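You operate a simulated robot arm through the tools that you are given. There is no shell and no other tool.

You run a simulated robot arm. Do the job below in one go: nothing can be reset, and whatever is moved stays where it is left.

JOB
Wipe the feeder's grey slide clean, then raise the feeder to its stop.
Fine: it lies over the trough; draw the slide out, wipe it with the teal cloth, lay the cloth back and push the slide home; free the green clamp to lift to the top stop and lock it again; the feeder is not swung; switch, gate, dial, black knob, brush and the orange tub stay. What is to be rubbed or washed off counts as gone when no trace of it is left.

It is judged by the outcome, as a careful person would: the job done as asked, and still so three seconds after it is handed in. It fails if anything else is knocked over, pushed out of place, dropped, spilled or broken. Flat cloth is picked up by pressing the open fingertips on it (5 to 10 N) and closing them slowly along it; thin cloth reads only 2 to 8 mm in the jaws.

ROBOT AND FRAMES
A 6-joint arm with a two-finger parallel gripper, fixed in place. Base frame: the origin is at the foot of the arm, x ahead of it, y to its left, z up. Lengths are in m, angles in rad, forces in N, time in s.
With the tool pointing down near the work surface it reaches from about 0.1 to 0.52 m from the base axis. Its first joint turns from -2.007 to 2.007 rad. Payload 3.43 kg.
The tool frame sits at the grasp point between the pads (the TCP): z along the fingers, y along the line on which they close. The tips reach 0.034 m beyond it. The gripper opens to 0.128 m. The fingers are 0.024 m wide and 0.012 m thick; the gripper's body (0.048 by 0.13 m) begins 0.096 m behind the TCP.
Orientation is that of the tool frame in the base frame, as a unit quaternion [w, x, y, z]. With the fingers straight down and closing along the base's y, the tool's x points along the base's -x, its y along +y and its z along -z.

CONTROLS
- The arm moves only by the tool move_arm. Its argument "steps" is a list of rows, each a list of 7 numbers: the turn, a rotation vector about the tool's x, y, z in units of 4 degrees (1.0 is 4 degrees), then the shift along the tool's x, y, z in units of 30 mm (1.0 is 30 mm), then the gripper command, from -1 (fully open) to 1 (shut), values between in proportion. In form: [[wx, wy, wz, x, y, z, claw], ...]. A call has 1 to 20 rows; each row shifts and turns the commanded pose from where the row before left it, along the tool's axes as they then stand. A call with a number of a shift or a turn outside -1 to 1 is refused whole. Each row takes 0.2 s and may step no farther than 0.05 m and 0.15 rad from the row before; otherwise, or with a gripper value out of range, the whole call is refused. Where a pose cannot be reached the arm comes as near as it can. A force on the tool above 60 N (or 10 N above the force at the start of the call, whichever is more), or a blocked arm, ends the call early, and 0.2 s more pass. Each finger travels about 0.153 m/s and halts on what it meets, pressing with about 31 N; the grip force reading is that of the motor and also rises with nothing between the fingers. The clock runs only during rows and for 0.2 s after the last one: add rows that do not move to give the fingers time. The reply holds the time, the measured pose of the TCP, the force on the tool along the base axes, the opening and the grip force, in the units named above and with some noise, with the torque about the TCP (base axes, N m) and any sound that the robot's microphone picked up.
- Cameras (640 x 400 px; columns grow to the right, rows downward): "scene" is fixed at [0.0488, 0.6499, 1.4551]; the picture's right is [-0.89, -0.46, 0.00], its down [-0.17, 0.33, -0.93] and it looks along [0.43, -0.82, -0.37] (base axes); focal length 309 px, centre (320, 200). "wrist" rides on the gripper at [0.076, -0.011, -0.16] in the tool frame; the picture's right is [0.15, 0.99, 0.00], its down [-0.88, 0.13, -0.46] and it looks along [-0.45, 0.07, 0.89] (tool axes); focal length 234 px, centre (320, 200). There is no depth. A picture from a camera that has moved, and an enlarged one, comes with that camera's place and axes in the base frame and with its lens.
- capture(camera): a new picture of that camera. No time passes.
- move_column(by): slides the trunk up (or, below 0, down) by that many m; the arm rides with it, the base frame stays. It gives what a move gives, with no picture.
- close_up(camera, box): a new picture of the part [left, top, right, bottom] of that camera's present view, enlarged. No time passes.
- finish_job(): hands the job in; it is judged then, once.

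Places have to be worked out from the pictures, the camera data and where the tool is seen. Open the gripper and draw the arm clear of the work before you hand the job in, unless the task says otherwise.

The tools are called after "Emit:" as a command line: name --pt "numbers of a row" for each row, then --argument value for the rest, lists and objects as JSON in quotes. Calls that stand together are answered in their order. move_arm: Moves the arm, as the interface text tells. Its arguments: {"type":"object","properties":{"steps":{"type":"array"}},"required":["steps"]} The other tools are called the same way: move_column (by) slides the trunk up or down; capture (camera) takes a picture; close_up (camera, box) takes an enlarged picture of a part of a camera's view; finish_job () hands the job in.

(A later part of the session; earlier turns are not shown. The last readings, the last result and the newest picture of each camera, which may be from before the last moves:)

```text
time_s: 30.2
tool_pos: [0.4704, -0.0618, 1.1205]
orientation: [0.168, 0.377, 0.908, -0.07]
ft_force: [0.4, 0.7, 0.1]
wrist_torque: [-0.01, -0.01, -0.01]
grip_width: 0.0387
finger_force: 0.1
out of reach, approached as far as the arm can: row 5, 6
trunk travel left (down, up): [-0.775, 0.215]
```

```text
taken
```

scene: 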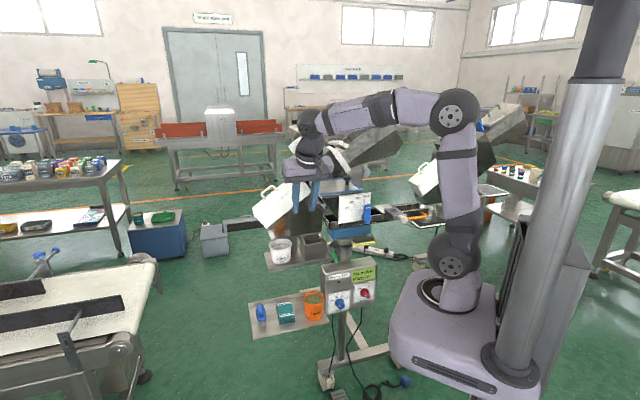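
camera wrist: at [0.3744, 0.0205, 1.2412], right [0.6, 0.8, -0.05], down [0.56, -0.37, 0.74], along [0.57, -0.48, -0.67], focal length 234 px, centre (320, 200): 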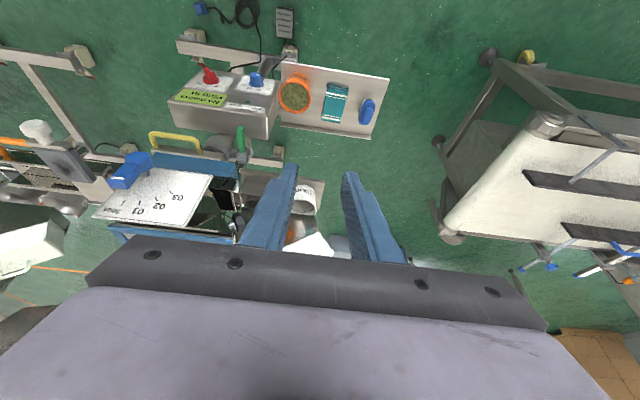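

At u≈0.289, w≈0.376. I lower the trunk 0.3 m for the tray work; nothing lies below this spot.

Emit:
move_column --by -0.3

Emit:
capture --camera "wrist"

Emit:
capture --camera "scene"

```text
time_s: 33.2
tool_pos: [0.4712, -0.0632, 0.8198]
orientation: [0.169, 0.376, 0.908, -0.069]
ft_force: [0.1, 0.6, -0.4]
wrist_torque: [0.01, 0.02, 0.02]
grip_width: 0.0385
finger_force: 0.1
trunk travel left (down, up): [-0.475, 0.515]
```

```text
taken
camera wrist: at [0.3734, 0.0197, 0.9416], right [0.6, 0.8, -0.05], down [0.56, -0.37, 0.74], along [0.57, -0.48, -0.67], focal length 234 px, centre (320, 200)
```

wrist: 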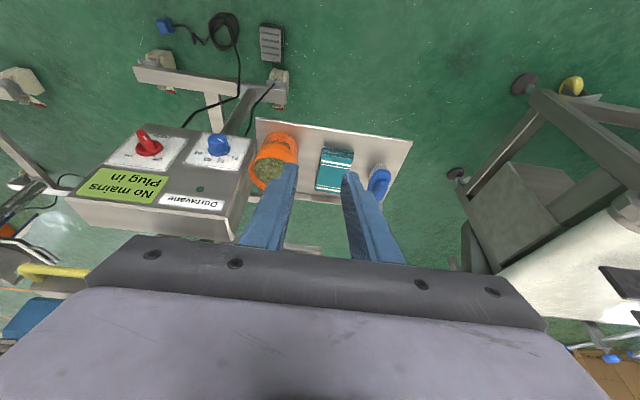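

```text
taken
```

scene: 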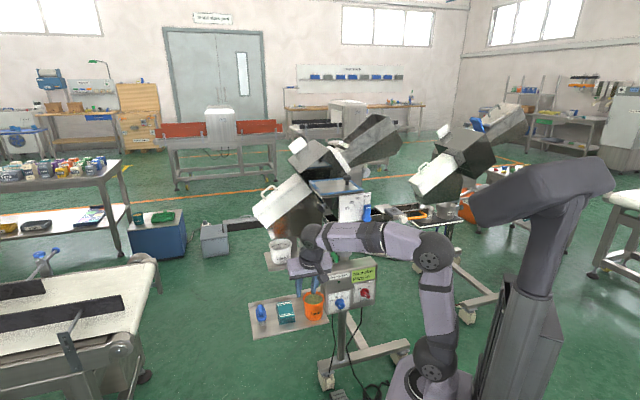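

I zoom in on the tray to fix the cloth's corners and height.

Emit:
close_up --camera "wrist" --box '[240, 110, 420, 220]'

Emit:
close_up --camera "scene" --box '[250, 290, 330, 340]'

```text
3.56 times, centred on (330, 165) of wrist
camera zoom: at [0.3734, 0.0197, 0.9416], right [0.6, 0.8, -0.05], down [0.56, -0.37, 0.74], along [0.57, -0.48, -0.67], focal length 833 px, centre (284, 324)
```

zoom: 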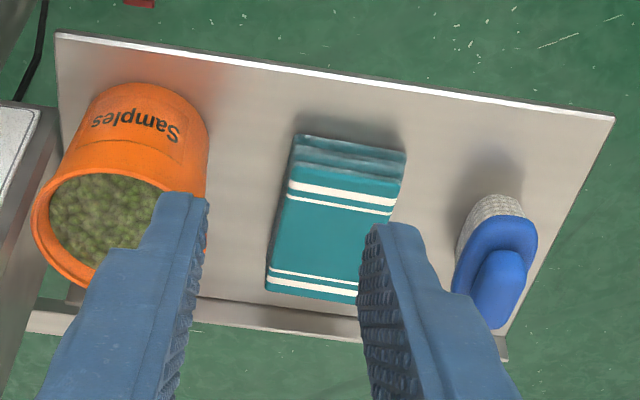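

```text
8.00 times, centred on (290, 315) of scene
camera zoom: at [0.0488, 0.6499, 1.4551], right [-0.89, -0.46, 0.0], down [-0.17, 0.33, -0.93], along [0.43, -0.82, -0.37], focal length 2469 px, centre (560, -720)
```

zoom: 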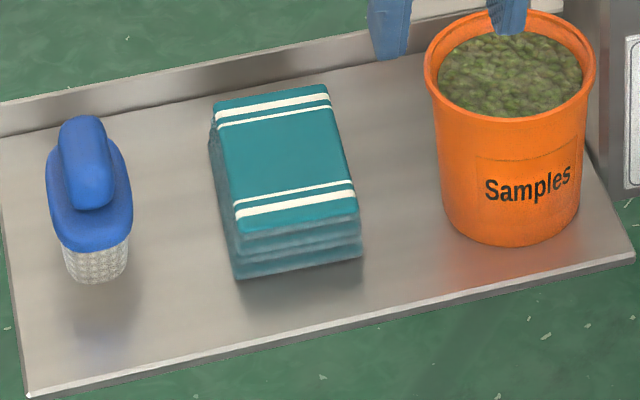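

The cloth stack is ≈60×100×22 mm centred near (u 0.334, w 0.579), top z≈0.568. It's far out, so I pitch the tool further to 45° to gain reach and check that the arm accepts it.

Emit:
move_arm --pt "0 -1 0 0 0 0 0.4" --pt "0 -1 0 0 0 0 0.4" --pt "0 -1 0 0 0 0 0.4" --pt "0 -1 0 0 0 0 0.4" --pt "0 -1 0 0 0 0 0.4" --pt "0 -1 0 0 0 0 0.4"

```text
time_s: 34.6
tool_pos: [0.4702, -0.0612, 0.8194]
orientation: [0.354, 0.354, 0.853, -0.147]
ft_force: [0.0, 0.4, -1.1]
wrist_torque: [0.05, -0.01, -0.03]
grip_width: 0.0385
finger_force: 0.1
trunk travel left (down, up): [-0.475, 0.515]
```

45° pitch is accepted. I approach diagonally toward a hover above the cloth, stopping short to check.

Emit:
move_arm --pt "0 0 0 0.038 0.16 0.882 0.4" --pt "0 0 0 0.038 0.16 0.882 0.4" --pt "0 0 0 0.038 0.16 0.882 0.4" --pt "0 0 0 0.038 0.16 0.882 0.4" --pt "0 0 0 0.038 0.16 0.882 0.4" --pt "0 0 0 0.038 0.16 0.882 0.4" --pt "0 0 0 0.038 0.16 0.882 0.4" --pt "0 0 0 0.038 0.16 0.882 0.4"

Emit:
capture --camera "wrist"

Emit:
close_up --camera "scene" --box '[240, 240, 360, 340]'

```text
time_s: 36.4
tool_pos: [0.5996, -0.1374, 0.6622]
orientation: [0.354, 0.354, 0.854, -0.146]
ft_force: [-0.6, -0.4, -0.1]
wrist_torque: [0.04, 0.01, 0.0]
grip_width: 0.0383
finger_force: 0.0
trunk travel left (down, up): [-0.475, 0.515]
```

```text
taken
camera wrist: at [0.4758, -0.0285, 0.7215], right [0.63, 0.77, -0.1], down [0.3, -0.12, 0.94], along [0.72, -0.62, -0.31], focal length 234 px, centre (320, 200)
```

wrist: 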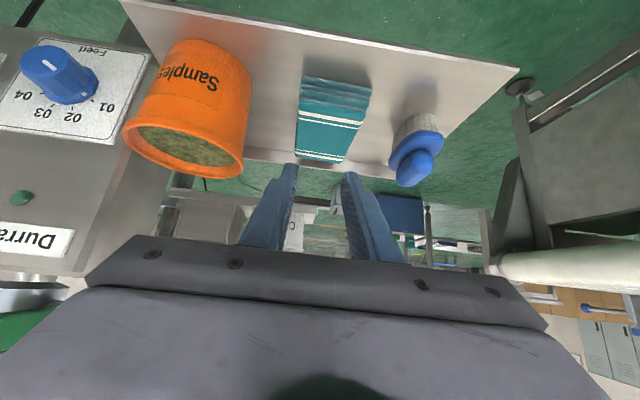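

```text
4.00 times, centred on (300, 290) of scene
camera zoom: at [0.0488, 0.6499, 1.4551], right [-0.89, -0.46, 0.0], down [-0.17, 0.33, -0.93], along [0.43, -0.82, -0.37], focal length 1235 px, centre (400, -160)
```

zoom: 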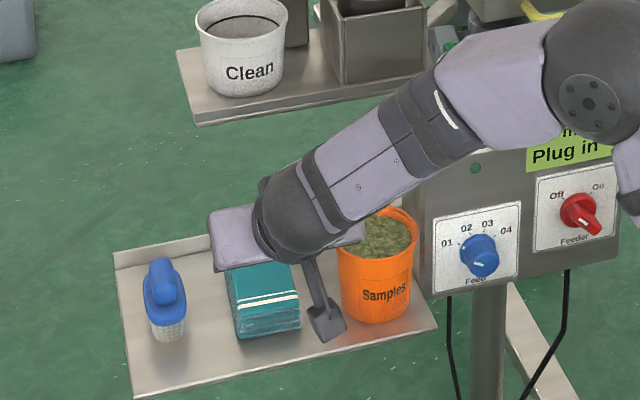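

TCP at u 0.327, w 0.521, z 0.662; arm clear of the tub. I zoom the wrist view to fine-align the fingers with the cloth.

Emit:
close_up --camera "wrist" --box '[230, 60, 410, 210]'

```text
2.67 times, centred on (320, 135) of wrist
camera zoom: at [0.4758, -0.0285, 0.7215], right [0.63, 0.77, -0.1], down [0.3, -0.12, 0.94], along [0.72, -0.62, -0.31], focal length 624 px, centre (320, 373)
```

zoom: 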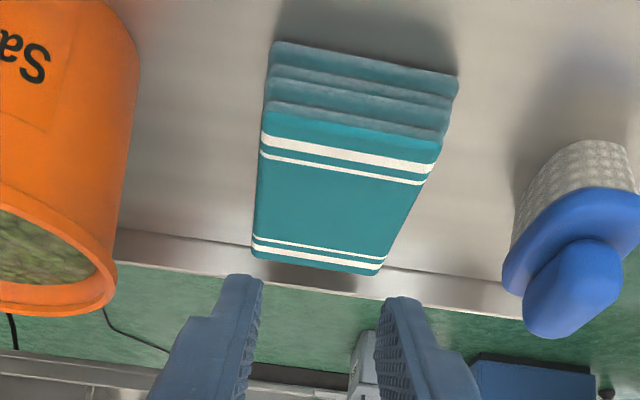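

Cloth refined to u 0.300–0.364, w ≈0.535–0.64. I test whether the arm can hold a steeper (less pitched) tool here, turning back a few degrees at a time.

Emit:
move_arm --pt "0 1 0 0 0.17 0 0.45" --pt "0 1 0 0 0 0 0.45"

```text
time_s: 37.0
tool_pos: [0.6042, -0.1341, 0.6643]
orientation: [0.292, 0.363, 0.877, -0.121]
ft_force: [0.4, 0.3, -0.2]
wrist_torque: [0.01, 0.0, -0.01]
grip_width: 0.0349
finger_force: 0.0
trunk travel left (down, up): [-0.475, 0.515]
```

Emit:
move_arm --pt "0 1 0 0 0 0 0.45" --pt "0 1 0 0 0 0 0.45"

```text
time_s: 37.6
tool_pos: [0.6023, -0.135, 0.6641]
orientation: [0.23, 0.37, 0.895, -0.095]
ft_force: [-1.1, -0.8, -0.1]
wrist_torque: [0.01, 0.02, -0.01]
grip_width: 0.0353
finger_force: 0.1
trunk travel left (down, up): [-0.475, 0.515]
```

Fine so far at ~29° pitch. I move out over the cloth to about 10 mm above its surface.

Emit:
move_arm --pt "0 0 0 -0.207 0.02 0.748 0.45" --pt "0 0 0 -0.207 0.02 0.748 0.45" --pt "0 0 0 -0.207 0.02 0.748 0.45" --pt "0 0 0 0 0 0 0.45"

Emit:
close_up --camera "wrist" --box '[230, 60, 410, 210]'

Emit:
close_up --camera "scene" --box '[240, 240, 360, 340]'

```text
time_s: 38.6
tool_pos: [0.6409, -0.1652, 0.6218]
orientation: [0.238, 0.37, 0.893, -0.095]
ft_force: [-5.5, 5.7, 30.6]
wrist_torque: [-0.19, 0.27, -0.06]
grip_width: 0.035
finger_force: 0.0
trunk travel left (down, up): [-0.475, 0.515]
```

```text
2.67 times, centred on (320, 135) of wrist
camera zoom: at [0.5302, -0.072, 0.7214], right [0.61, 0.79, -0.07], down [0.47, -0.29, 0.83], along [0.64, -0.54, -0.55], focal length 624 px, centre (320, 373)
```

zoom: 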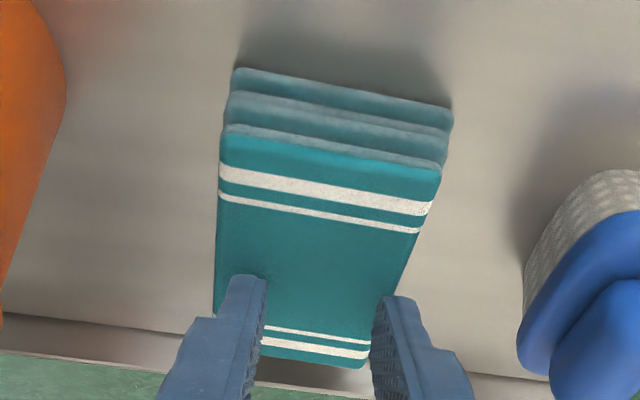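

```text
4.00 times, centred on (300, 290) of scene
camera zoom: at [0.0488, 0.6499, 1.4551], right [-0.89, -0.46, 0.0], down [-0.17, 0.33, -0.93], along [0.43, -0.82, -0.37], focal length 1235 px, centre (400, -160)
```

zoom: 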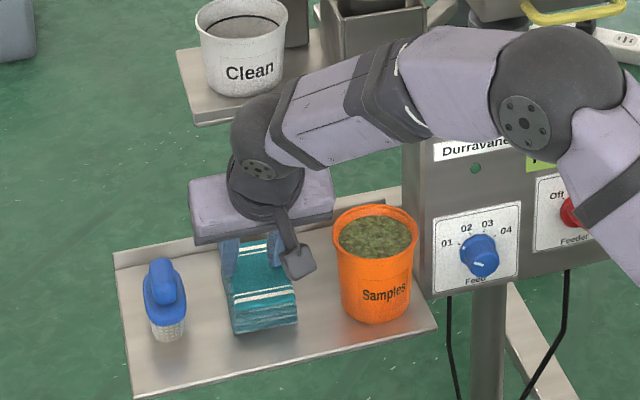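

I've touched the cloth sooner than expected (30 N, too much): its top is nearer z≈0.586, which also puts its centre at u≈0.329, w≈0.565. I lift off 15 mm and re-centre.

Emit:
move_arm --pt "0 0 0 -0.241 0 -0.438 0.45" --pt "0 0 0 0.15 -0.247 -0.08 0.5" --pt "0 0 0 0 0 0 0.5"

Emit:
close_up --camera "wrist" --box '[230, 60, 410, 210]'

```text
time_s: 39.4
tool_pos: [0.6308, -0.1689, 0.6274]
orientation: [0.23, 0.371, 0.895, -0.096]
ft_force: [-0.8, 0.8, 0.6]
wrist_torque: [-0.02, 0.01, -0.02]
grip_width: 0.0321
finger_force: 0.1
trunk travel left (down, up): [-0.475, 0.515]
```

```text
2.67 times, centred on (320, 135) of wrist
camera zoom: at [0.5219, -0.0746, 0.7304], right [0.61, 0.79, -0.07], down [0.48, -0.3, 0.82], along [0.63, -0.54, -0.56], focal length 624 px, centre (320, 373)
```

zoom: 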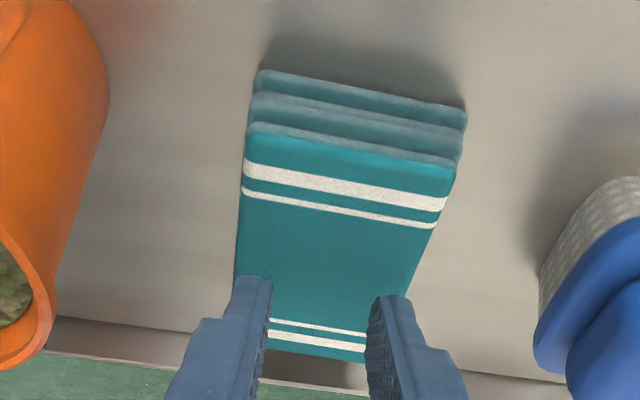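

Centred now and off the cloth. I lower in 1.5–2 mm steps seeking 5–10 N.

Emit:
move_arm --pt "0 0 0 0.032 0 0.0584 0.5" --pt "0 0 0 0.024 0 0.044 0.5"

```text
time_s: 40.0
tool_pos: [0.6309, -0.1677, 0.6249]
orientation: [0.232, 0.371, 0.894, -0.095]
ft_force: [-0.3, 0.3, -0.1]
wrist_torque: [-0.01, -0.02, 0.0]
grip_width: 0.0322
finger_force: 0.1
trunk travel left (down, up): [-0.475, 0.515]
```

Emit:
move_arm --pt "0 0 0 0.02 0 0.036 0.5" --pt "0 0 0 0 0 0 0.5"

```text
time_s: 40.6
tool_pos: [0.6294, -0.1684, 0.6243]
orientation: [0.231, 0.371, 0.894, -0.096]
ft_force: [0.0, -0.6, -1.0]
wrist_torque: [0.02, 0.03, 0.0]
grip_width: 0.032
finger_force: 0.1
trunk travel left (down, up): [-0.475, 0.515]
```

Still no contact; I go on lowering about 1.5 mm at a time.

Emit:
move_arm --pt "0 0 0 0.024 0 0.044 0.5" --pt "0 0 0 0 0 0 0.5"

```text
time_s: 41.2
tool_pos: [0.6301, -0.1685, 0.623]
orientation: [0.231, 0.37, 0.895, -0.095]
ft_force: [0.6, 0.1, 0.0]
wrist_torque: [0.0, 0.02, -0.03]
grip_width: 0.0319
finger_force: 0.1
trunk travel left (down, up): [-0.475, 0.515]
```

No contact yet at z 0.623; continuing.

Emit:
move_arm --pt "0 0 0 0.024 0 0.044 0.5" --pt "0 0 0 0.024 0 0.044 0.5"

```text
time_s: 41.8
tool_pos: [0.6294, -0.1677, 0.6211]
orientation: [0.232, 0.371, 0.894, -0.097]
ft_force: [-2.9, 0.8, 5.0]
wrist_torque: [-0.02, 0.09, 0.03]
grip_width: 0.032
finger_force: 0.0
trunk travel left (down, up): [-0.475, 0.515]
```

5 N of contact. I press slightly more and close the fingers slowly along the cloth.

Emit:
move_arm --pt "0 0 0 0.01 0 0.018 0.5" --pt "0 0 0 0 0 0 0.54" --pt "0 0 0 0 0 0 0.58" --pt "0 0 0 0 0 0 0.62" --pt "0 0 0 0 0 0 0.66" --pt "0 0 0 0 0 0 0.7" --pt "0 0 0 0 0 0 0.74" --pt "0 0 0 0 0 0 0.78" --pt "0 0 0 0 0 0 0.82" --pt "0 0 0 0 0 0 0.86" --pt "0 0 0 0 0 0 0.9" --pt "0 0 0 0 0 0 0.94" --pt "0 0 0 0 0 0 0.98" --pt "0 0 0 0 0 0 1" --pt "0 0 0 0 0 0 1"

Emit:
close_up --camera "wrist" --box '[230, 60, 410, 210]'

Emit:
close_up --camera "scene" --box '[240, 260, 340, 340]'

```text
time_s: 45.0
tool_pos: [0.6286, -0.1681, 0.6212]
orientation: [0.232, 0.371, 0.894, -0.096]
ft_force: [-2.5, 0.8, 17.9]
wrist_torque: [0.0, -0.03, 0.0]
grip_width: 0.0003
finger_force: 31.2
trunk travel left (down, up): [-0.475, 0.515]
```

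```text
2.67 times, centred on (320, 135) of wrist
camera zoom: at [0.5205, -0.0745, 0.7231], right [0.61, 0.79, -0.07], down [0.48, -0.3, 0.83], along [0.63, -0.54, -0.56], focal length 624 px, centre (320, 373)
```

zoom: 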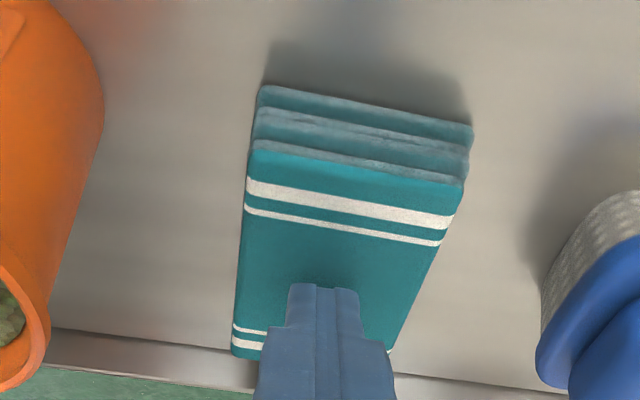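

```text
5.00 times, centred on (290, 300) of scene
camera zoom: at [0.0488, 0.6499, 1.4551], right [-0.89, -0.46, 0.0], down [-0.17, 0.33, -0.93], along [0.43, -0.82, -0.37], focal length 1543 px, centre (470, -300)
```

zoom: 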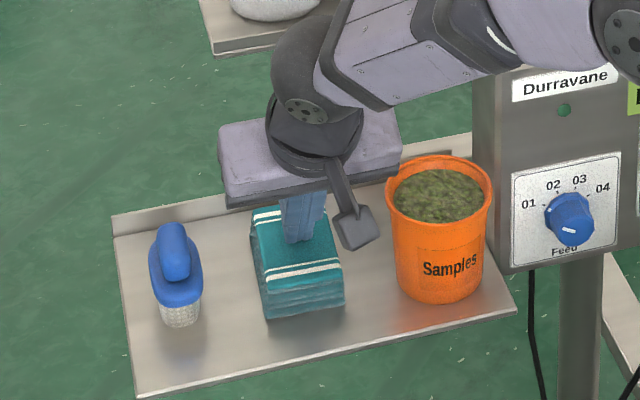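

The jaws closed on nothing (0.3 mm): the cloth is a firm folded pad, top at z≈0.586. I'll lift off, open wider, and grasp it across its ~57 mm width instead.

Emit:
move_arm --pt "0 0 0 -0.321 0 -0.584 1" --pt "0 0 0 -0.321 0 -0.584 0.6" --pt "0 0 0 0 0 0 -0.19" --pt "0 0 0 0 0 0 -0.19" --pt "0 0 0 0 0 0 -0.19"

Emit:
capture --camera "wrist"

Emit:
close_up --camera "scene" --box '[240, 260, 340, 340]'

```text
time_s: 46.2
tool_pos: [0.6293, -0.1687, 0.66]
orientation: [0.231, 0.371, 0.894, -0.096]
ft_force: [-0.5, 0.0, 0.4]
wrist_torque: [-0.05, -0.04, 0.03]
grip_width: 0.0761
finger_force: 0.0
trunk travel left (down, up): [-0.475, 0.515]
```

```text
taken
camera wrist: at [0.521, -0.0758, 0.7627], right [0.61, 0.79, -0.07], down [0.48, -0.3, 0.83], along [0.63, -0.54, -0.56], focal length 234 px, centre (320, 200)
```

wrist: 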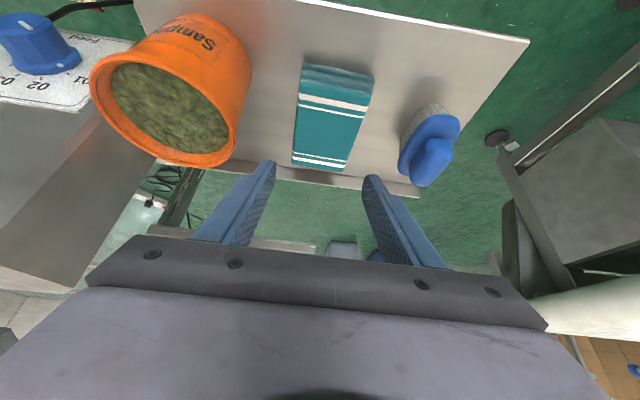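

```text
5.00 times, centred on (290, 300) of scene
camera zoom: at [0.0488, 0.6499, 1.4551], right [-0.89, -0.46, 0.0], down [-0.17, 0.33, -0.93], along [0.43, -0.82, -0.37], focal length 1543 px, centre (470, -300)
```

zoom: 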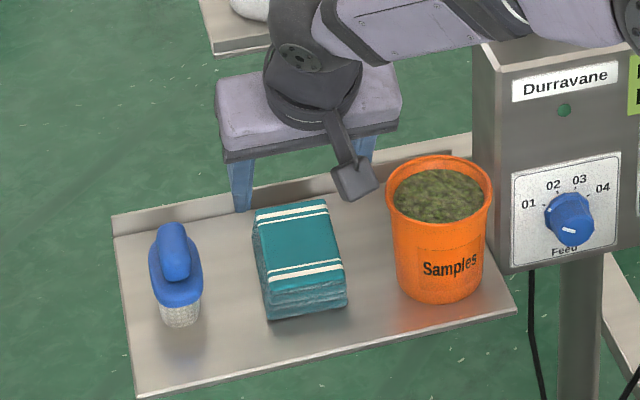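

The pad is undisturbed, centred near (u 0.328, w 0.572). I try to steepen the tool to ~21° here for a fuller side grip.

Emit:
move_arm --pt "0 1 0 0 0.05 0 -0.19" --pt "0 1 0 0 0 0 -0.19"

```text
time_s: 46.8
tool_pos: [0.6306, -0.1666, 0.6588]
orientation: [0.168, 0.377, 0.908, -0.07]
ft_force: [-0.4, 0.3, 0.0]
wrist_torque: [0.0, -0.01, 0.0]
grip_width: 0.0761
finger_force: 0.1
trunk travel left (down, up): [-0.475, 0.515]
```

Emit:
move_arm --pt "0 1 0 0 0 0 -0.19" --pt "0 1 0 0 0 0 -0.19"

```text
time_s: 47.4
tool_pos: [0.6313, -0.1666, 0.6593]
orientation: [0.104, 0.381, 0.918, -0.043]
ft_force: [0.0, 1.2, 0.0]
wrist_torque: [0.0, 0.0, 0.01]
grip_width: 0.0762
finger_force: 0.1
trunk travel left (down, up): [-0.475, 0.515]
```

~13° pitch reached. I check the finger clearance around the pad before descending.

Emit:
close_up --camera "wrist" --box '[230, 80, 410, 230]'

```text
2.67 times, centred on (320, 155) of wrist
camera zoom: at [0.5464, -0.098, 0.7977], right [0.6, 0.8, -0.03], down [0.63, -0.44, 0.64], along [0.5, -0.4, -0.77], focal length 624 px, centre (320, 320)
```

zoom: 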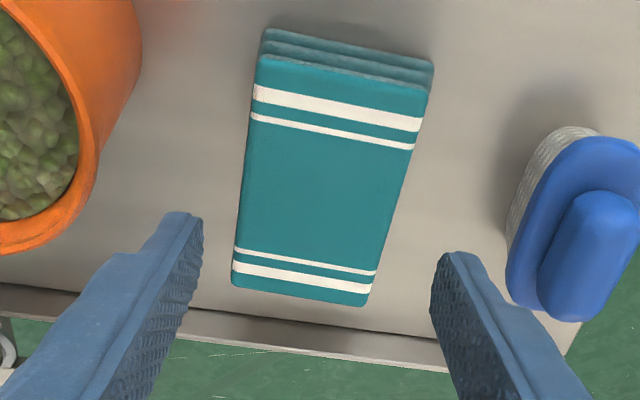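

Fingers will straddle the pad with ~8 mm to spare each side, well clear of tub and brush. Descending beside it.

Emit:
move_arm --pt "0 0 0 0.104 -0.03 0.603 -0.19" --pt "0 0 0 0.104 0 0.603 -0.19" --pt "0 0 0 0.06 0 0.35 -0.19" --pt "0 0 0 0 0 0 -0.19"

Emit:
close_up --camera "wrist" --box '[230, 80, 410, 230]'

Emit:
close_up --camera "scene" --box '[240, 260, 340, 340]'

```text
time_s: 48.4
tool_pos: [0.6328, -0.17, 0.611]
orientation: [0.104, 0.381, 0.918, -0.043]
ft_force: [0.1, -0.5, -0.4]
wrist_torque: [0.0, -0.01, 0.0]
grip_width: 0.076
finger_force: 0.0
trunk travel left (down, up): [-0.475, 0.515]
```

```text
2.67 times, centred on (320, 155) of wrist
camera zoom: at [0.5481, -0.1012, 0.7498], right [0.6, 0.8, -0.03], down [0.63, -0.44, 0.64], along [0.5, -0.41, -0.77], focal length 624 px, centre (320, 320)
```

zoom: 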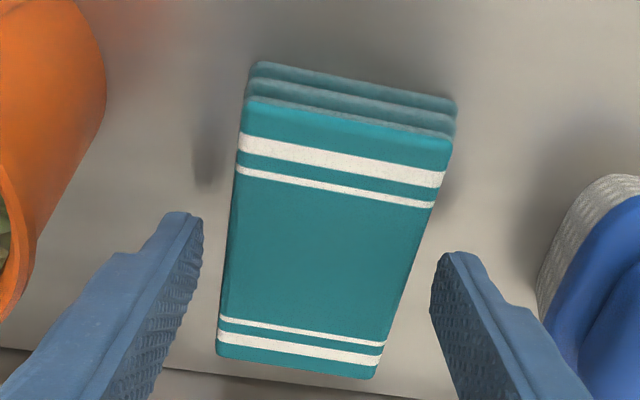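

```text
5.00 times, centred on (290, 300) of scene
camera zoom: at [0.0488, 0.6499, 1.4551], right [-0.89, -0.46, 0.0], down [-0.17, 0.33, -0.93], along [0.43, -0.82, -0.37], focal length 1543 px, centre (470, -300)
```

zoom: 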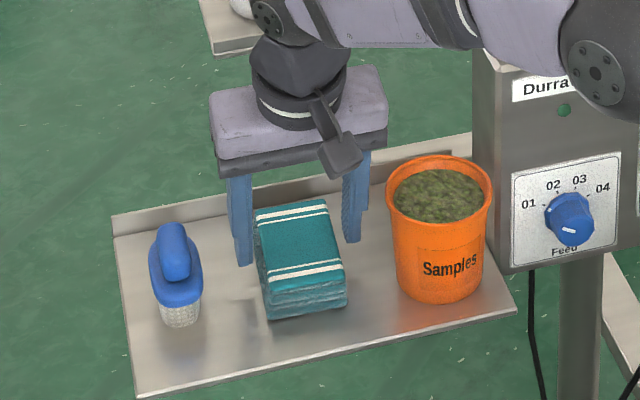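

Straddling evenly. Down 6 mm more, then close on the pad gently.

Emit:
move_arm --pt "0 0 0 0.045 0 0.195 -0.19" --pt "0 0 0 0 0 0 -0.19"

```text
time_s: 49.0
tool_pos: [0.6318, -0.1698, 0.6043]
orientation: [0.105, 0.379, 0.918, -0.043]
ft_force: [0.2, -0.9, 0.2]
wrist_torque: [-0.02, 0.01, -0.01]
grip_width: 0.0764
finger_force: 0.0
trunk travel left (down, up): [-0.475, 0.515]
```

No tray contact. Closing on the pad.

Emit:
move_arm --pt "0 0 0 0 0 0 0" --pt "0 0 0 0 0 0 0.1" --pt "0 0 0 0 0 0 0.2" --pt "0 0 0 0 0 0 0.4" --pt "0 0 0 0 0 0 0.7" --pt "0 0 0 0 0 0 1" --pt "0 0 0 0 0 0 1"

Emit:
close_up --camera "wrist" --box '[230, 80, 410, 230]'

Emit:
close_up --camera "scene" --box '[240, 260, 340, 340]'

```text
time_s: 50.6
tool_pos: [0.6328, -0.1699, 0.6059]
orientation: [0.105, 0.38, 0.918, -0.044]
ft_force: [0.1, 0.3, 0.3]
wrist_torque: [-0.01, -0.04, -0.01]
grip_width: 0.0645
finger_force: 31.1
trunk travel left (down, up): [-0.475, 0.515]
```

```text
2.67 times, centred on (320, 155) of wrist
camera zoom: at [0.5481, -0.1011, 0.7438], right [0.6, 0.8, -0.03], down [0.63, -0.44, 0.64], along [0.5, -0.41, -0.77], focal length 624 px, centre (320, 320)
```

zoom: 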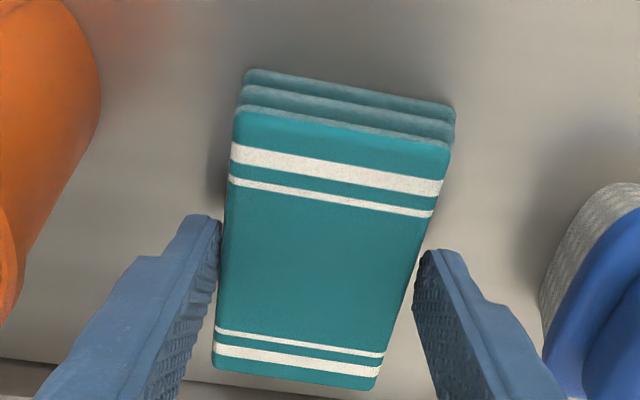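

```text
5.00 times, centred on (290, 300) of scene
camera zoom: at [0.0488, 0.6499, 1.4551], right [-0.89, -0.46, 0.0], down [-0.17, 0.33, -0.93], along [0.43, -0.82, -0.37], focal length 1543 px, centre (470, -300)
```

zoom: 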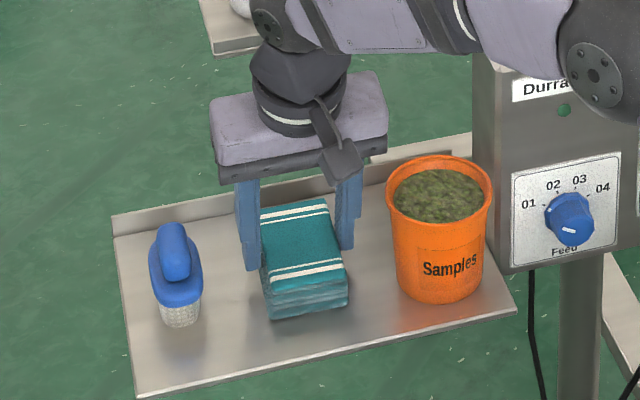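

Gripped at 64.5 mm with 31 N. I lift 20 mm and check it comes along.

Emit:
move_arm --pt "0 0 0 -0.074 0 -0.325 1" --pt "0 0 0 -0.074 0 -0.325 1" --pt "0 0 0 0 0 0 1"

Emit:
close_up --camera "wrist" --box '[230, 80, 410, 230]'

Emit:
close_up --camera "scene" --box '[240, 260, 340, 340]'

```text
time_s: 51.4
tool_pos: [0.6325, -0.1696, 0.6257]
orientation: [0.104, 0.38, 0.918, -0.043]
ft_force: [0.8, 0.4, -0.3]
wrist_torque: [0.01, -0.04, -0.03]
grip_width: 0.0642
finger_force: 31.2
trunk travel left (down, up): [-0.475, 0.515]
```

```text
2.67 times, centred on (320, 155) of wrist
camera zoom: at [0.5484, -0.1014, 0.7642], right [0.6, 0.8, -0.03], down [0.63, -0.44, 0.64], along [0.5, -0.41, -0.77], focal length 624 px, centre (320, 320)
```

zoom: 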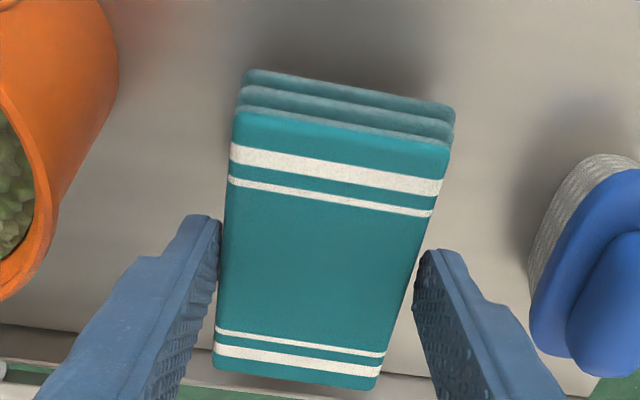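

```text
5.00 times, centred on (290, 300) of scene
camera zoom: at [0.0488, 0.6499, 1.4551], right [-0.89, -0.46, 0.0], down [-0.17, 0.33, -0.93], along [0.43, -0.82, -0.37], focal length 1543 px, centre (470, -300)
```

zoom: 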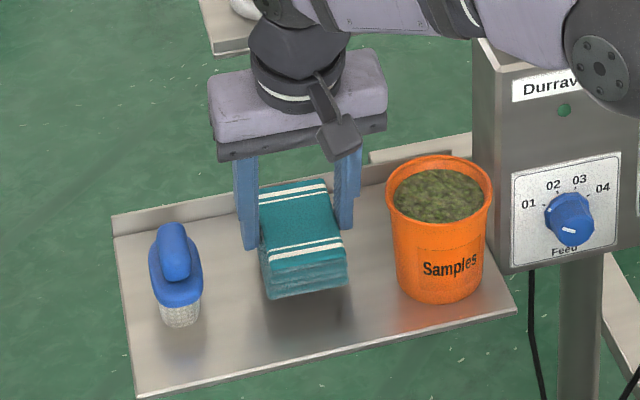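

The pad lifts cleanly. (Rest pose to return to: TCP ≈ (0.632, −0.170, 0.605), 13° pitch.) I raise it straight up and then draw back toward the robot.

Emit:
move_arm --pt "0 0 0 -0.18 0 -0.78 1" --pt "0 0 0 -0.18 0 -0.78 1" --pt "0 0 0 -0.18 0 -0.78 1" --pt "0 0 0 -0.18 0 -0.78 1" --pt "0 0 0 -0.18 0 -0.78 1" --pt "0 0 0 0.812 0 -0.186 1" --pt "0 0 0 0.812 0 -0.186 1" --pt "0 0 0 0.812 0 -0.186 1" --pt "0 0 0 0.812 0 -0.186 1" --pt "0 0 0 0.812 0 -0.186 1" --pt "0 0 0 0.812 0 -0.186 1" --pt "0 0 0 0 0 0 1"

Emit:
capture --camera "scene"

```text
time_s: 54.0
tool_pos: [0.5246, -0.0621, 0.7463]
orientation: [0.105, 0.38, 0.918, -0.043]
ft_force: [0.5, -0.5, -0.4]
wrist_torque: [-0.02, -0.02, -0.01]
grip_width: 0.0641
finger_force: 31.0
trunk travel left (down, up): [-0.475, 0.515]
```

```text
taken
```

scene: 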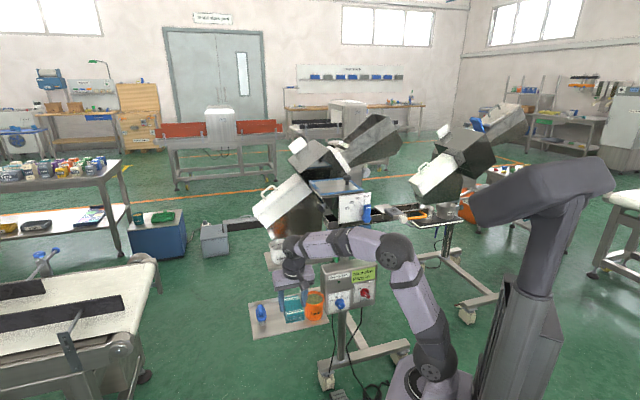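

Pad held at u 0.327, w 0.415, z 0.746. I raise the trunk 0.38 m, well in front of the machine.

Emit:
move_column --by 0.38

Emit:
move_arm --pt "0 0 0 0.2 -0.5 -0.05 1" --pt "0 0 0 0.1 -0.9 -0.02 1" --pt "0 0 0 0 -0.95 0 1" --pt "0 0 0 0 -0.95 0 1" --pt "0 0 0 0 -0.95 0 1" --pt "0 0 0 0 -0.95 0 1" --pt "0 0 0 0 -0.95 0 1" --pt "0 0 0 0 -0.95 0 1" --pt "0 0 0 0 -0.95 0 1" --pt "0 0 0 0 -0.95 0 1" --pt "0 0 0 0 -0.95 0 1" --pt "0 0 0 0 -0.95 0 1" --pt "0 0 0 0 -0.95 0 1" --pt "0 0 0 0 -0.95 0 1" --pt "0 0 0 0 -0.95 0 1" --pt "0 0 0 0 -0.6 0 1" --pt "0 0 0 0 0 0 1"

Emit:
capture --camera "wrist"

Emit:
capture --camera "scene"

```text
time_s: 57.7
tool_pos: [0.5245, -0.0621, 1.1255]
orientation: [0.104, 0.381, 0.918, -0.043]
ft_force: [0.1, -1.1, 0.4]
wrist_torque: [0.0, -0.02, -0.01]
grip_width: 0.0638
finger_force: 31.2
trunk travel left (down, up): [-0.855, 0.135]
```

```text
time_s: 61.3
tool_pos: [0.2146, -0.3591, 1.1248]
orientation: [0.104, 0.381, 0.918, -0.043]
ft_force: [0.0, 0.1, -0.9]
wrist_torque: [-0.01, 0.03, 0.03]
grip_width: 0.0636
finger_force: 30.8
trunk travel left (down, up): [-0.855, 0.135]
```

```text
taken
camera wrist: at [0.1301, -0.2897, 1.2634], right [0.6, 0.8, -0.03], down [0.63, -0.44, 0.64], along [0.5, -0.41, -0.77], focal length 234 px, centre (320, 200)
```

wrist: 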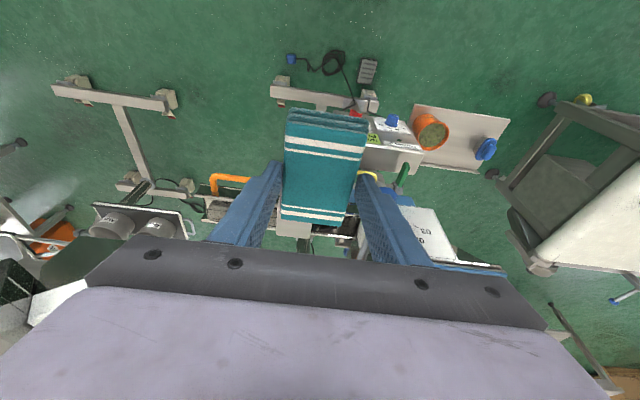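

```text
taken
```

scene: 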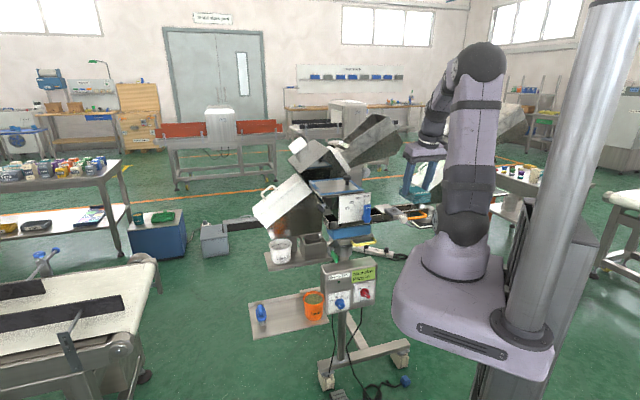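

Pad is steady in the grip. Now I bring it over the slide (hover z≈1.05).

Emit:
move_arm --pt "0 0 0 0 -0.38 0 1" --pt "0 0 0 0 -0.38 0 1" --pt "0 0 0 -0.682 0 0.522 1" --pt "0 0 0 -0.682 0 0.522 1" --pt "0 0 0 -0.682 0 0.522 1" --pt "0 0 0 -0.682 0 0.522 1" --pt "0 0 0 -0.682 0 0.522 1" --pt "0 0 0 -0.682 0 0.522 1" --pt "0 0 0 -0.682 0 0.522 1" --pt "0 0 0 0 0 0 1"

Emit:
capture --camera "wrist"

Emit:
close_up --camera "scene" --box '[340, 140, 450, 230]'

```text
time_s: 63.5
tool_pos: [0.312, -0.4927, 1.0505]
orientation: [0.105, 0.381, 0.918, -0.043]
ft_force: [-1.1, -0.1, 0.5]
wrist_torque: [0.01, -0.01, -0.03]
grip_width: 0.064
finger_force: 30.8
trunk travel left (down, up): [-0.855, 0.135]
```

```text
taken
camera wrist: at [0.2283, -0.4238, 1.1885], right [0.6, 0.8, -0.03], down [0.63, -0.44, 0.64], along [0.5, -0.41, -0.77], focal length 234 px, centre (320, 200)
```

wrist: 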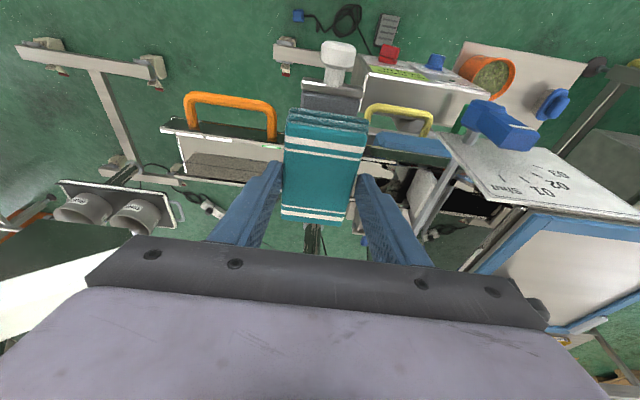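

```text
4.44 times, centred on (395, 185) of scene
camera zoom: at [0.0488, 0.6499, 1.4551], right [-0.89, -0.46, 0.0], down [-0.17, 0.33, -0.93], along [0.43, -0.82, -0.37], focal length 1372 px, centre (-13, 267)
```

zoom: 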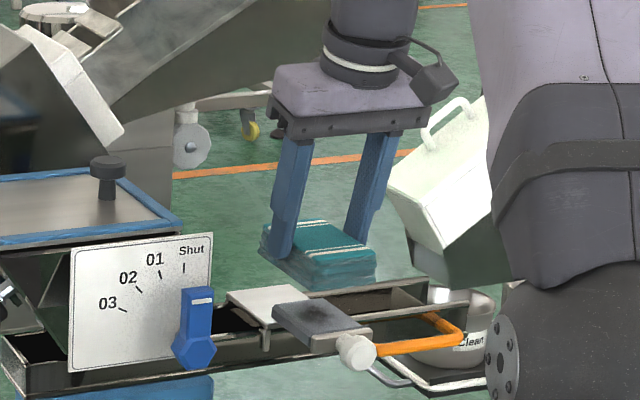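

Pad is right above the slide (u −0.128). I nudge +3 mm in u and descend to about 12 mm above expected contact.

Emit:
move_arm --pt "0 0 0 0.13 0.1 0.569 1" --pt "0 0 0 0.11 0 0.48 1" --pt "0 0 0 0 0 0 1"

Emit:
close_up --camera "scene" --box '[360, 170, 430, 225]'

Emit:
close_up --camera "wrist" --box '[250, 30, 400, 160]'

```text
time_s: 64.3
tool_pos: [0.3149, -0.4904, 1.0167]
orientation: [0.104, 0.38, 0.918, -0.044]
ft_force: [0.6, 0.2, 0.3]
wrist_torque: [-0.03, 0.02, -0.02]
grip_width: 0.0638
finger_force: 31.7
trunk travel left (down, up): [-0.855, 0.135]
```

```text
7.27 times, centred on (395, 198) of scene
camera zoom: at [0.0488, 0.6499, 1.4551], right [-0.89, -0.46, 0.0], down [-0.17, 0.33, -0.93], along [0.43, -0.82, -0.37], focal length 2245 px, centre (-226, 218)
```

zoom: 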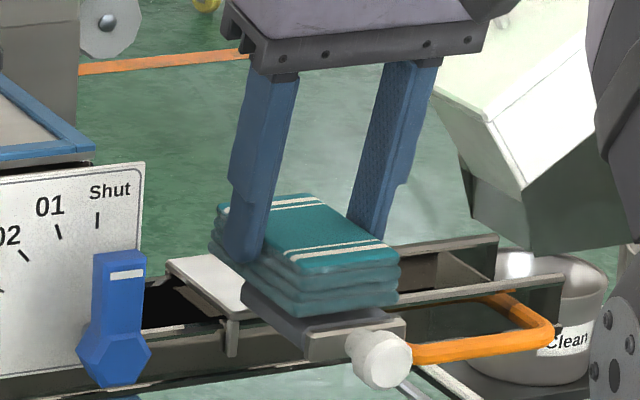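

```text
3.08 times, centred on (325, 95) of wrist
camera zoom: at [0.231, -0.4216, 1.1556], right [0.6, 0.8, -0.03], down [0.63, -0.44, 0.64], along [0.5, -0.41, -0.77], focal length 720 px, centre (305, 523)
```

zoom: 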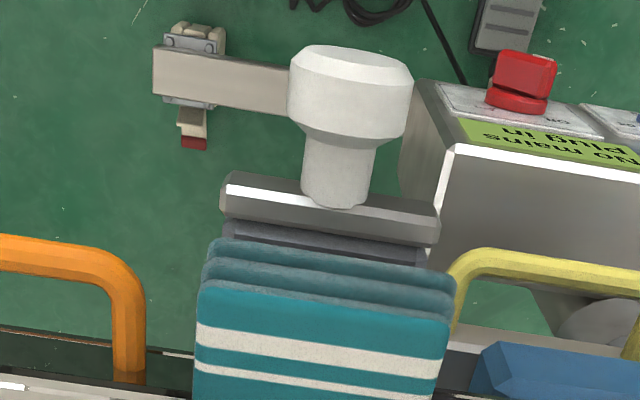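

About 1 cm to go. Descending in 2 mm steps.

Emit:
move_arm --pt "0 0 0 0.015 0 0.065 1" --pt "0 0 0 0.015 0 0.065 1" --pt "0 0 0 0.015 0 0.065 1"

```text
time_s: 65.1
tool_pos: [0.3164, -0.4904, 1.0119]
orientation: [0.105, 0.381, 0.918, -0.045]
ft_force: [0.6, -0.1, 1.6]
wrist_torque: [0.02, 0.03, 0.03]
grip_width: 0.0636
finger_force: 31.2
trunk travel left (down, up): [-0.855, 0.135]
```

Emit:
move_arm --pt "0 0 0 0.015 0 0.065 1" --pt "0 0 0 0.008 0 0.033 1"

```text
time_s: 65.7
tool_pos: [0.3161, -0.4906, 1.0105]
orientation: [0.108, 0.381, 0.917, -0.045]
ft_force: [-0.7, -2.0, 16.7]
wrist_torque: [0.34, 0.31, 0.03]
grip_width: 0.0639
finger_force: 31.1
trunk travel left (down, up): [-0.855, 0.135]
```

Contact: ~17 N at z 1.0105. I ease up ~1 mm and rub sideways (along u, so the slide isn't pushed in), ±15 mm.

Emit:
move_arm --pt "0 0 0 -0.007 0 -0.033 1" --pt "0 0 0 0 0.25 0 1" --pt "0 0 0 0 0.25 0 1" --pt "0 0 0 0 -0.333 0 1" --pt "0 0 0 0 -0.333 0 1" --pt "0 0 0 0 -0.333 0 1" --pt "0 0 0 0 0.333 0 1" --pt "0 0 0 0 0.333 0 1" --pt "0 0 0 0 0.333 0 1" --pt "0 0 0 0 -0.333 0 1" --pt "0 0 0 0 -0.333 0 1" --pt "0 0 0 0 -0.333 0 1" --pt "0 0 0 0 0.333 0 1" --pt "0 0 0 0 0.333 0 1" --pt "0 0 0 0 -0.166 0 1"

Emit:
close_up --camera "scene" --box '[360, 170, 430, 225]'

```text
time_s: 68.9
tool_pos: [0.3186, -0.4872, 1.0114]
orientation: [0.106, 0.379, 0.918, -0.043]
ft_force: [2.3, 4.3, 17.6]
wrist_torque: [-0.04, -0.2, 0.04]
grip_width: 0.0639
finger_force: 31.5
trunk travel left (down, up): [-0.855, 0.135]
```

```text
7.27 times, centred on (395, 198) of scene
camera zoom: at [0.0488, 0.6499, 1.4551], right [-0.89, -0.46, 0.0], down [-0.17, 0.33, -0.93], along [0.43, -0.82, -0.37], focal length 2245 px, centre (-226, 218)
```

zoom: 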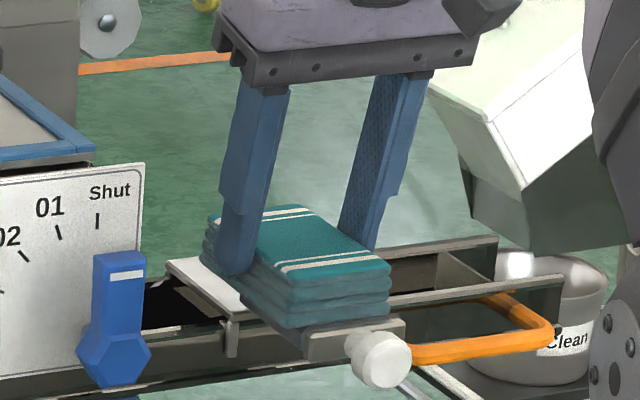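

Rubbed several strokes with ~17 N. I lift ~60 mm to inspect the slide.

Emit:
move_arm --pt "0 0 0 -0.15 0 -0.65 1" --pt "0 0 0 -0.15 0 -0.65 1" --pt "0 0 0 -0.15 0 -0.65 1" --pt "0 0 0 0 0 0 1"

Emit:
close_up --camera "scene" --box '[360, 180, 430, 225]'

Emit:
close_up --camera "wrist" --box '[250, 30, 400, 160]'

```text
time_s: 69.9
tool_pos: [0.3189, -0.4899, 1.0695]
orientation: [0.104, 0.38, 0.918, -0.043]
ft_force: [-0.3, 0.0, -0.4]
wrist_torque: [0.01, 0.03, -0.01]
grip_width: 0.0641
finger_force: 31.1
trunk travel left (down, up): [-0.855, 0.135]
```

```text
8.89 times, centred on (395, 202) of scene
camera zoom: at [0.0488, 0.6499, 1.4551], right [-0.89, -0.46, 0.0], down [-0.17, 0.33, -0.93], along [0.43, -0.82, -0.37], focal length 2744 px, centre (-347, 178)
```

zoom: 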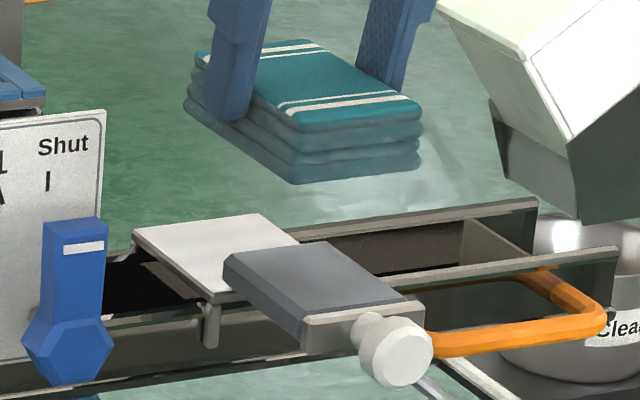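

```text
3.08 times, centred on (325, 95) of wrist
camera zoom: at [0.2345, -0.4214, 1.208], right [0.6, 0.8, -0.03], down [0.63, -0.44, 0.64], along [0.5, -0.4, -0.77], focal length 720 px, centre (305, 523)
```

zoom: 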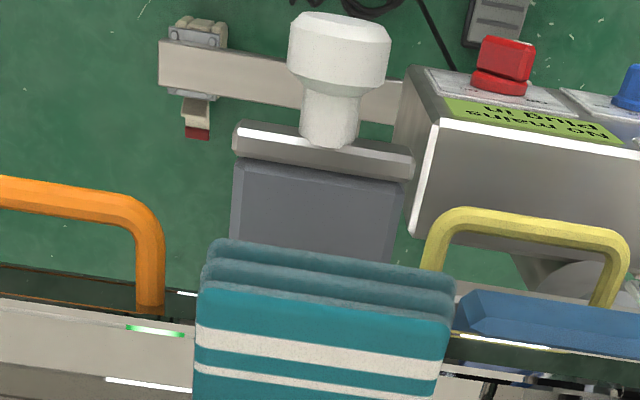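

The soot seems gone. I zoom in hard to make sure no trace is left, including the back part.

Emit:
close_up --camera "scene" --box '[382, 204, 410, 222]'

Emit:
close_up --camera "wrist" --box '[295, 65, 350, 120]'

```text
16.00 times, centred on (396, 213) of scene
camera zoom: at [0.0488, 0.6499, 1.4551], right [-0.89, -0.46, 0.0], down [-0.17, 0.33, -0.93], along [0.43, -0.82, -0.37], focal length 4938 px, centre (-896, -8)
```

zoom: 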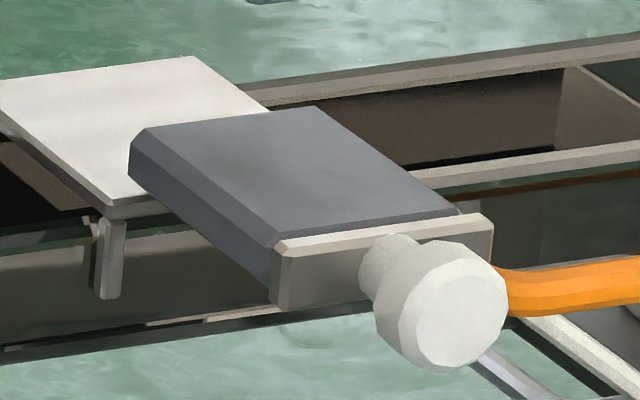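

```text
7.27 times, centred on (322, 92) of wrist
camera zoom: at [0.2345, -0.4214, 1.208], right [0.6, 0.8, -0.03], down [0.63, -0.44, 0.64], along [0.5, -0.4, -0.77], focal length 1703 px, centre (302, 982)
```

zoom: 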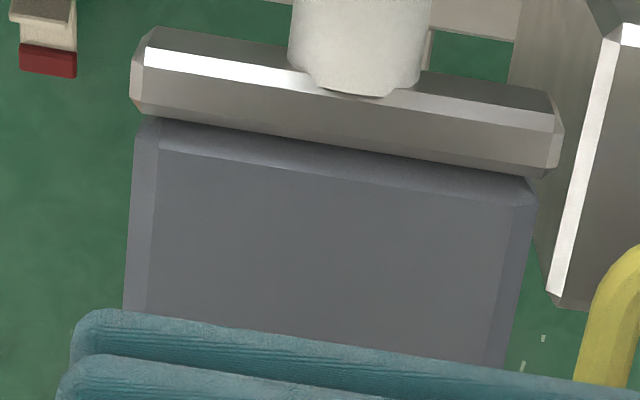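

It looks clean, but there might be a faint shade; I do a second rub shifted slightly forward, then one shifted back, to be thorough.

Emit:
move_arm --pt "0 0 0 0.39 -0.1 -0.089 1" --pt "0 0 0 0.15 0 0.65 1" --pt "0 0 0 0.15 0 0.65 1" --pt "0 0 0 0.1 0 0.45 1" --pt "0 0 0 0.05 0 0.2 1" --pt "0 0 0 0 0.333 0 1" --pt "0 0 0 0 0.25 0 1" --pt "0 0 0 0 -0.39 0 1" --pt "0 0 0 0 -0.39 0 1" --pt "0 0 0 0 -0.39 0 1" --pt "0 0 0 0 0.39 0 1" --pt "0 0 0 0 0.39 0 1" --pt "0 0 0 0 0.39 0 1" --pt "0 0 0 0 -0.39 0 1" --pt "0 0 0 0 -0.39 0 1" --pt "0 0 0 0 -0.39 0 1" --pt "0 0 0 0 0.39 0 1" --pt "0 0 0 0 0.2 0 1"

Emit:
close_up --camera "scene" --box '[360, 170, 430, 225]'

```text
time_s: 73.7
tool_pos: [0.3039, -0.4829, 1.0131]
orientation: [0.105, 0.38, 0.918, -0.045]
ft_force: [-2.8, -4.7, 18.6]
wrist_torque: [-0.3, -0.03, -0.05]
grip_width: 0.0635
finger_force: 30.6
trunk travel left (down, up): [-0.855, 0.135]
```

```text
7.27 times, centred on (395, 198) of scene
camera zoom: at [0.0488, 0.6499, 1.4551], right [-0.89, -0.46, 0.0], down [-0.17, 0.33, -0.93], along [0.43, -0.82, -0.37], focal length 2245 px, centre (-226, 218)
```

zoom: 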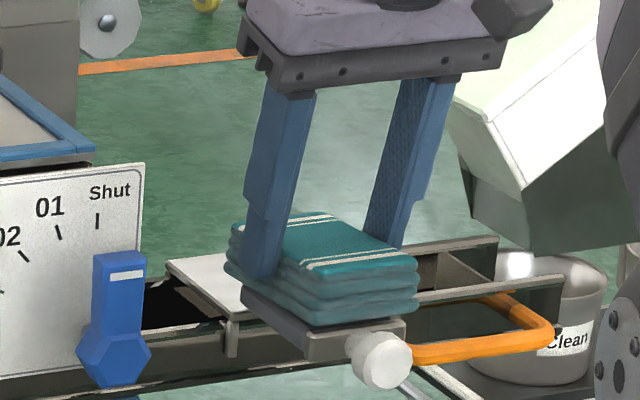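

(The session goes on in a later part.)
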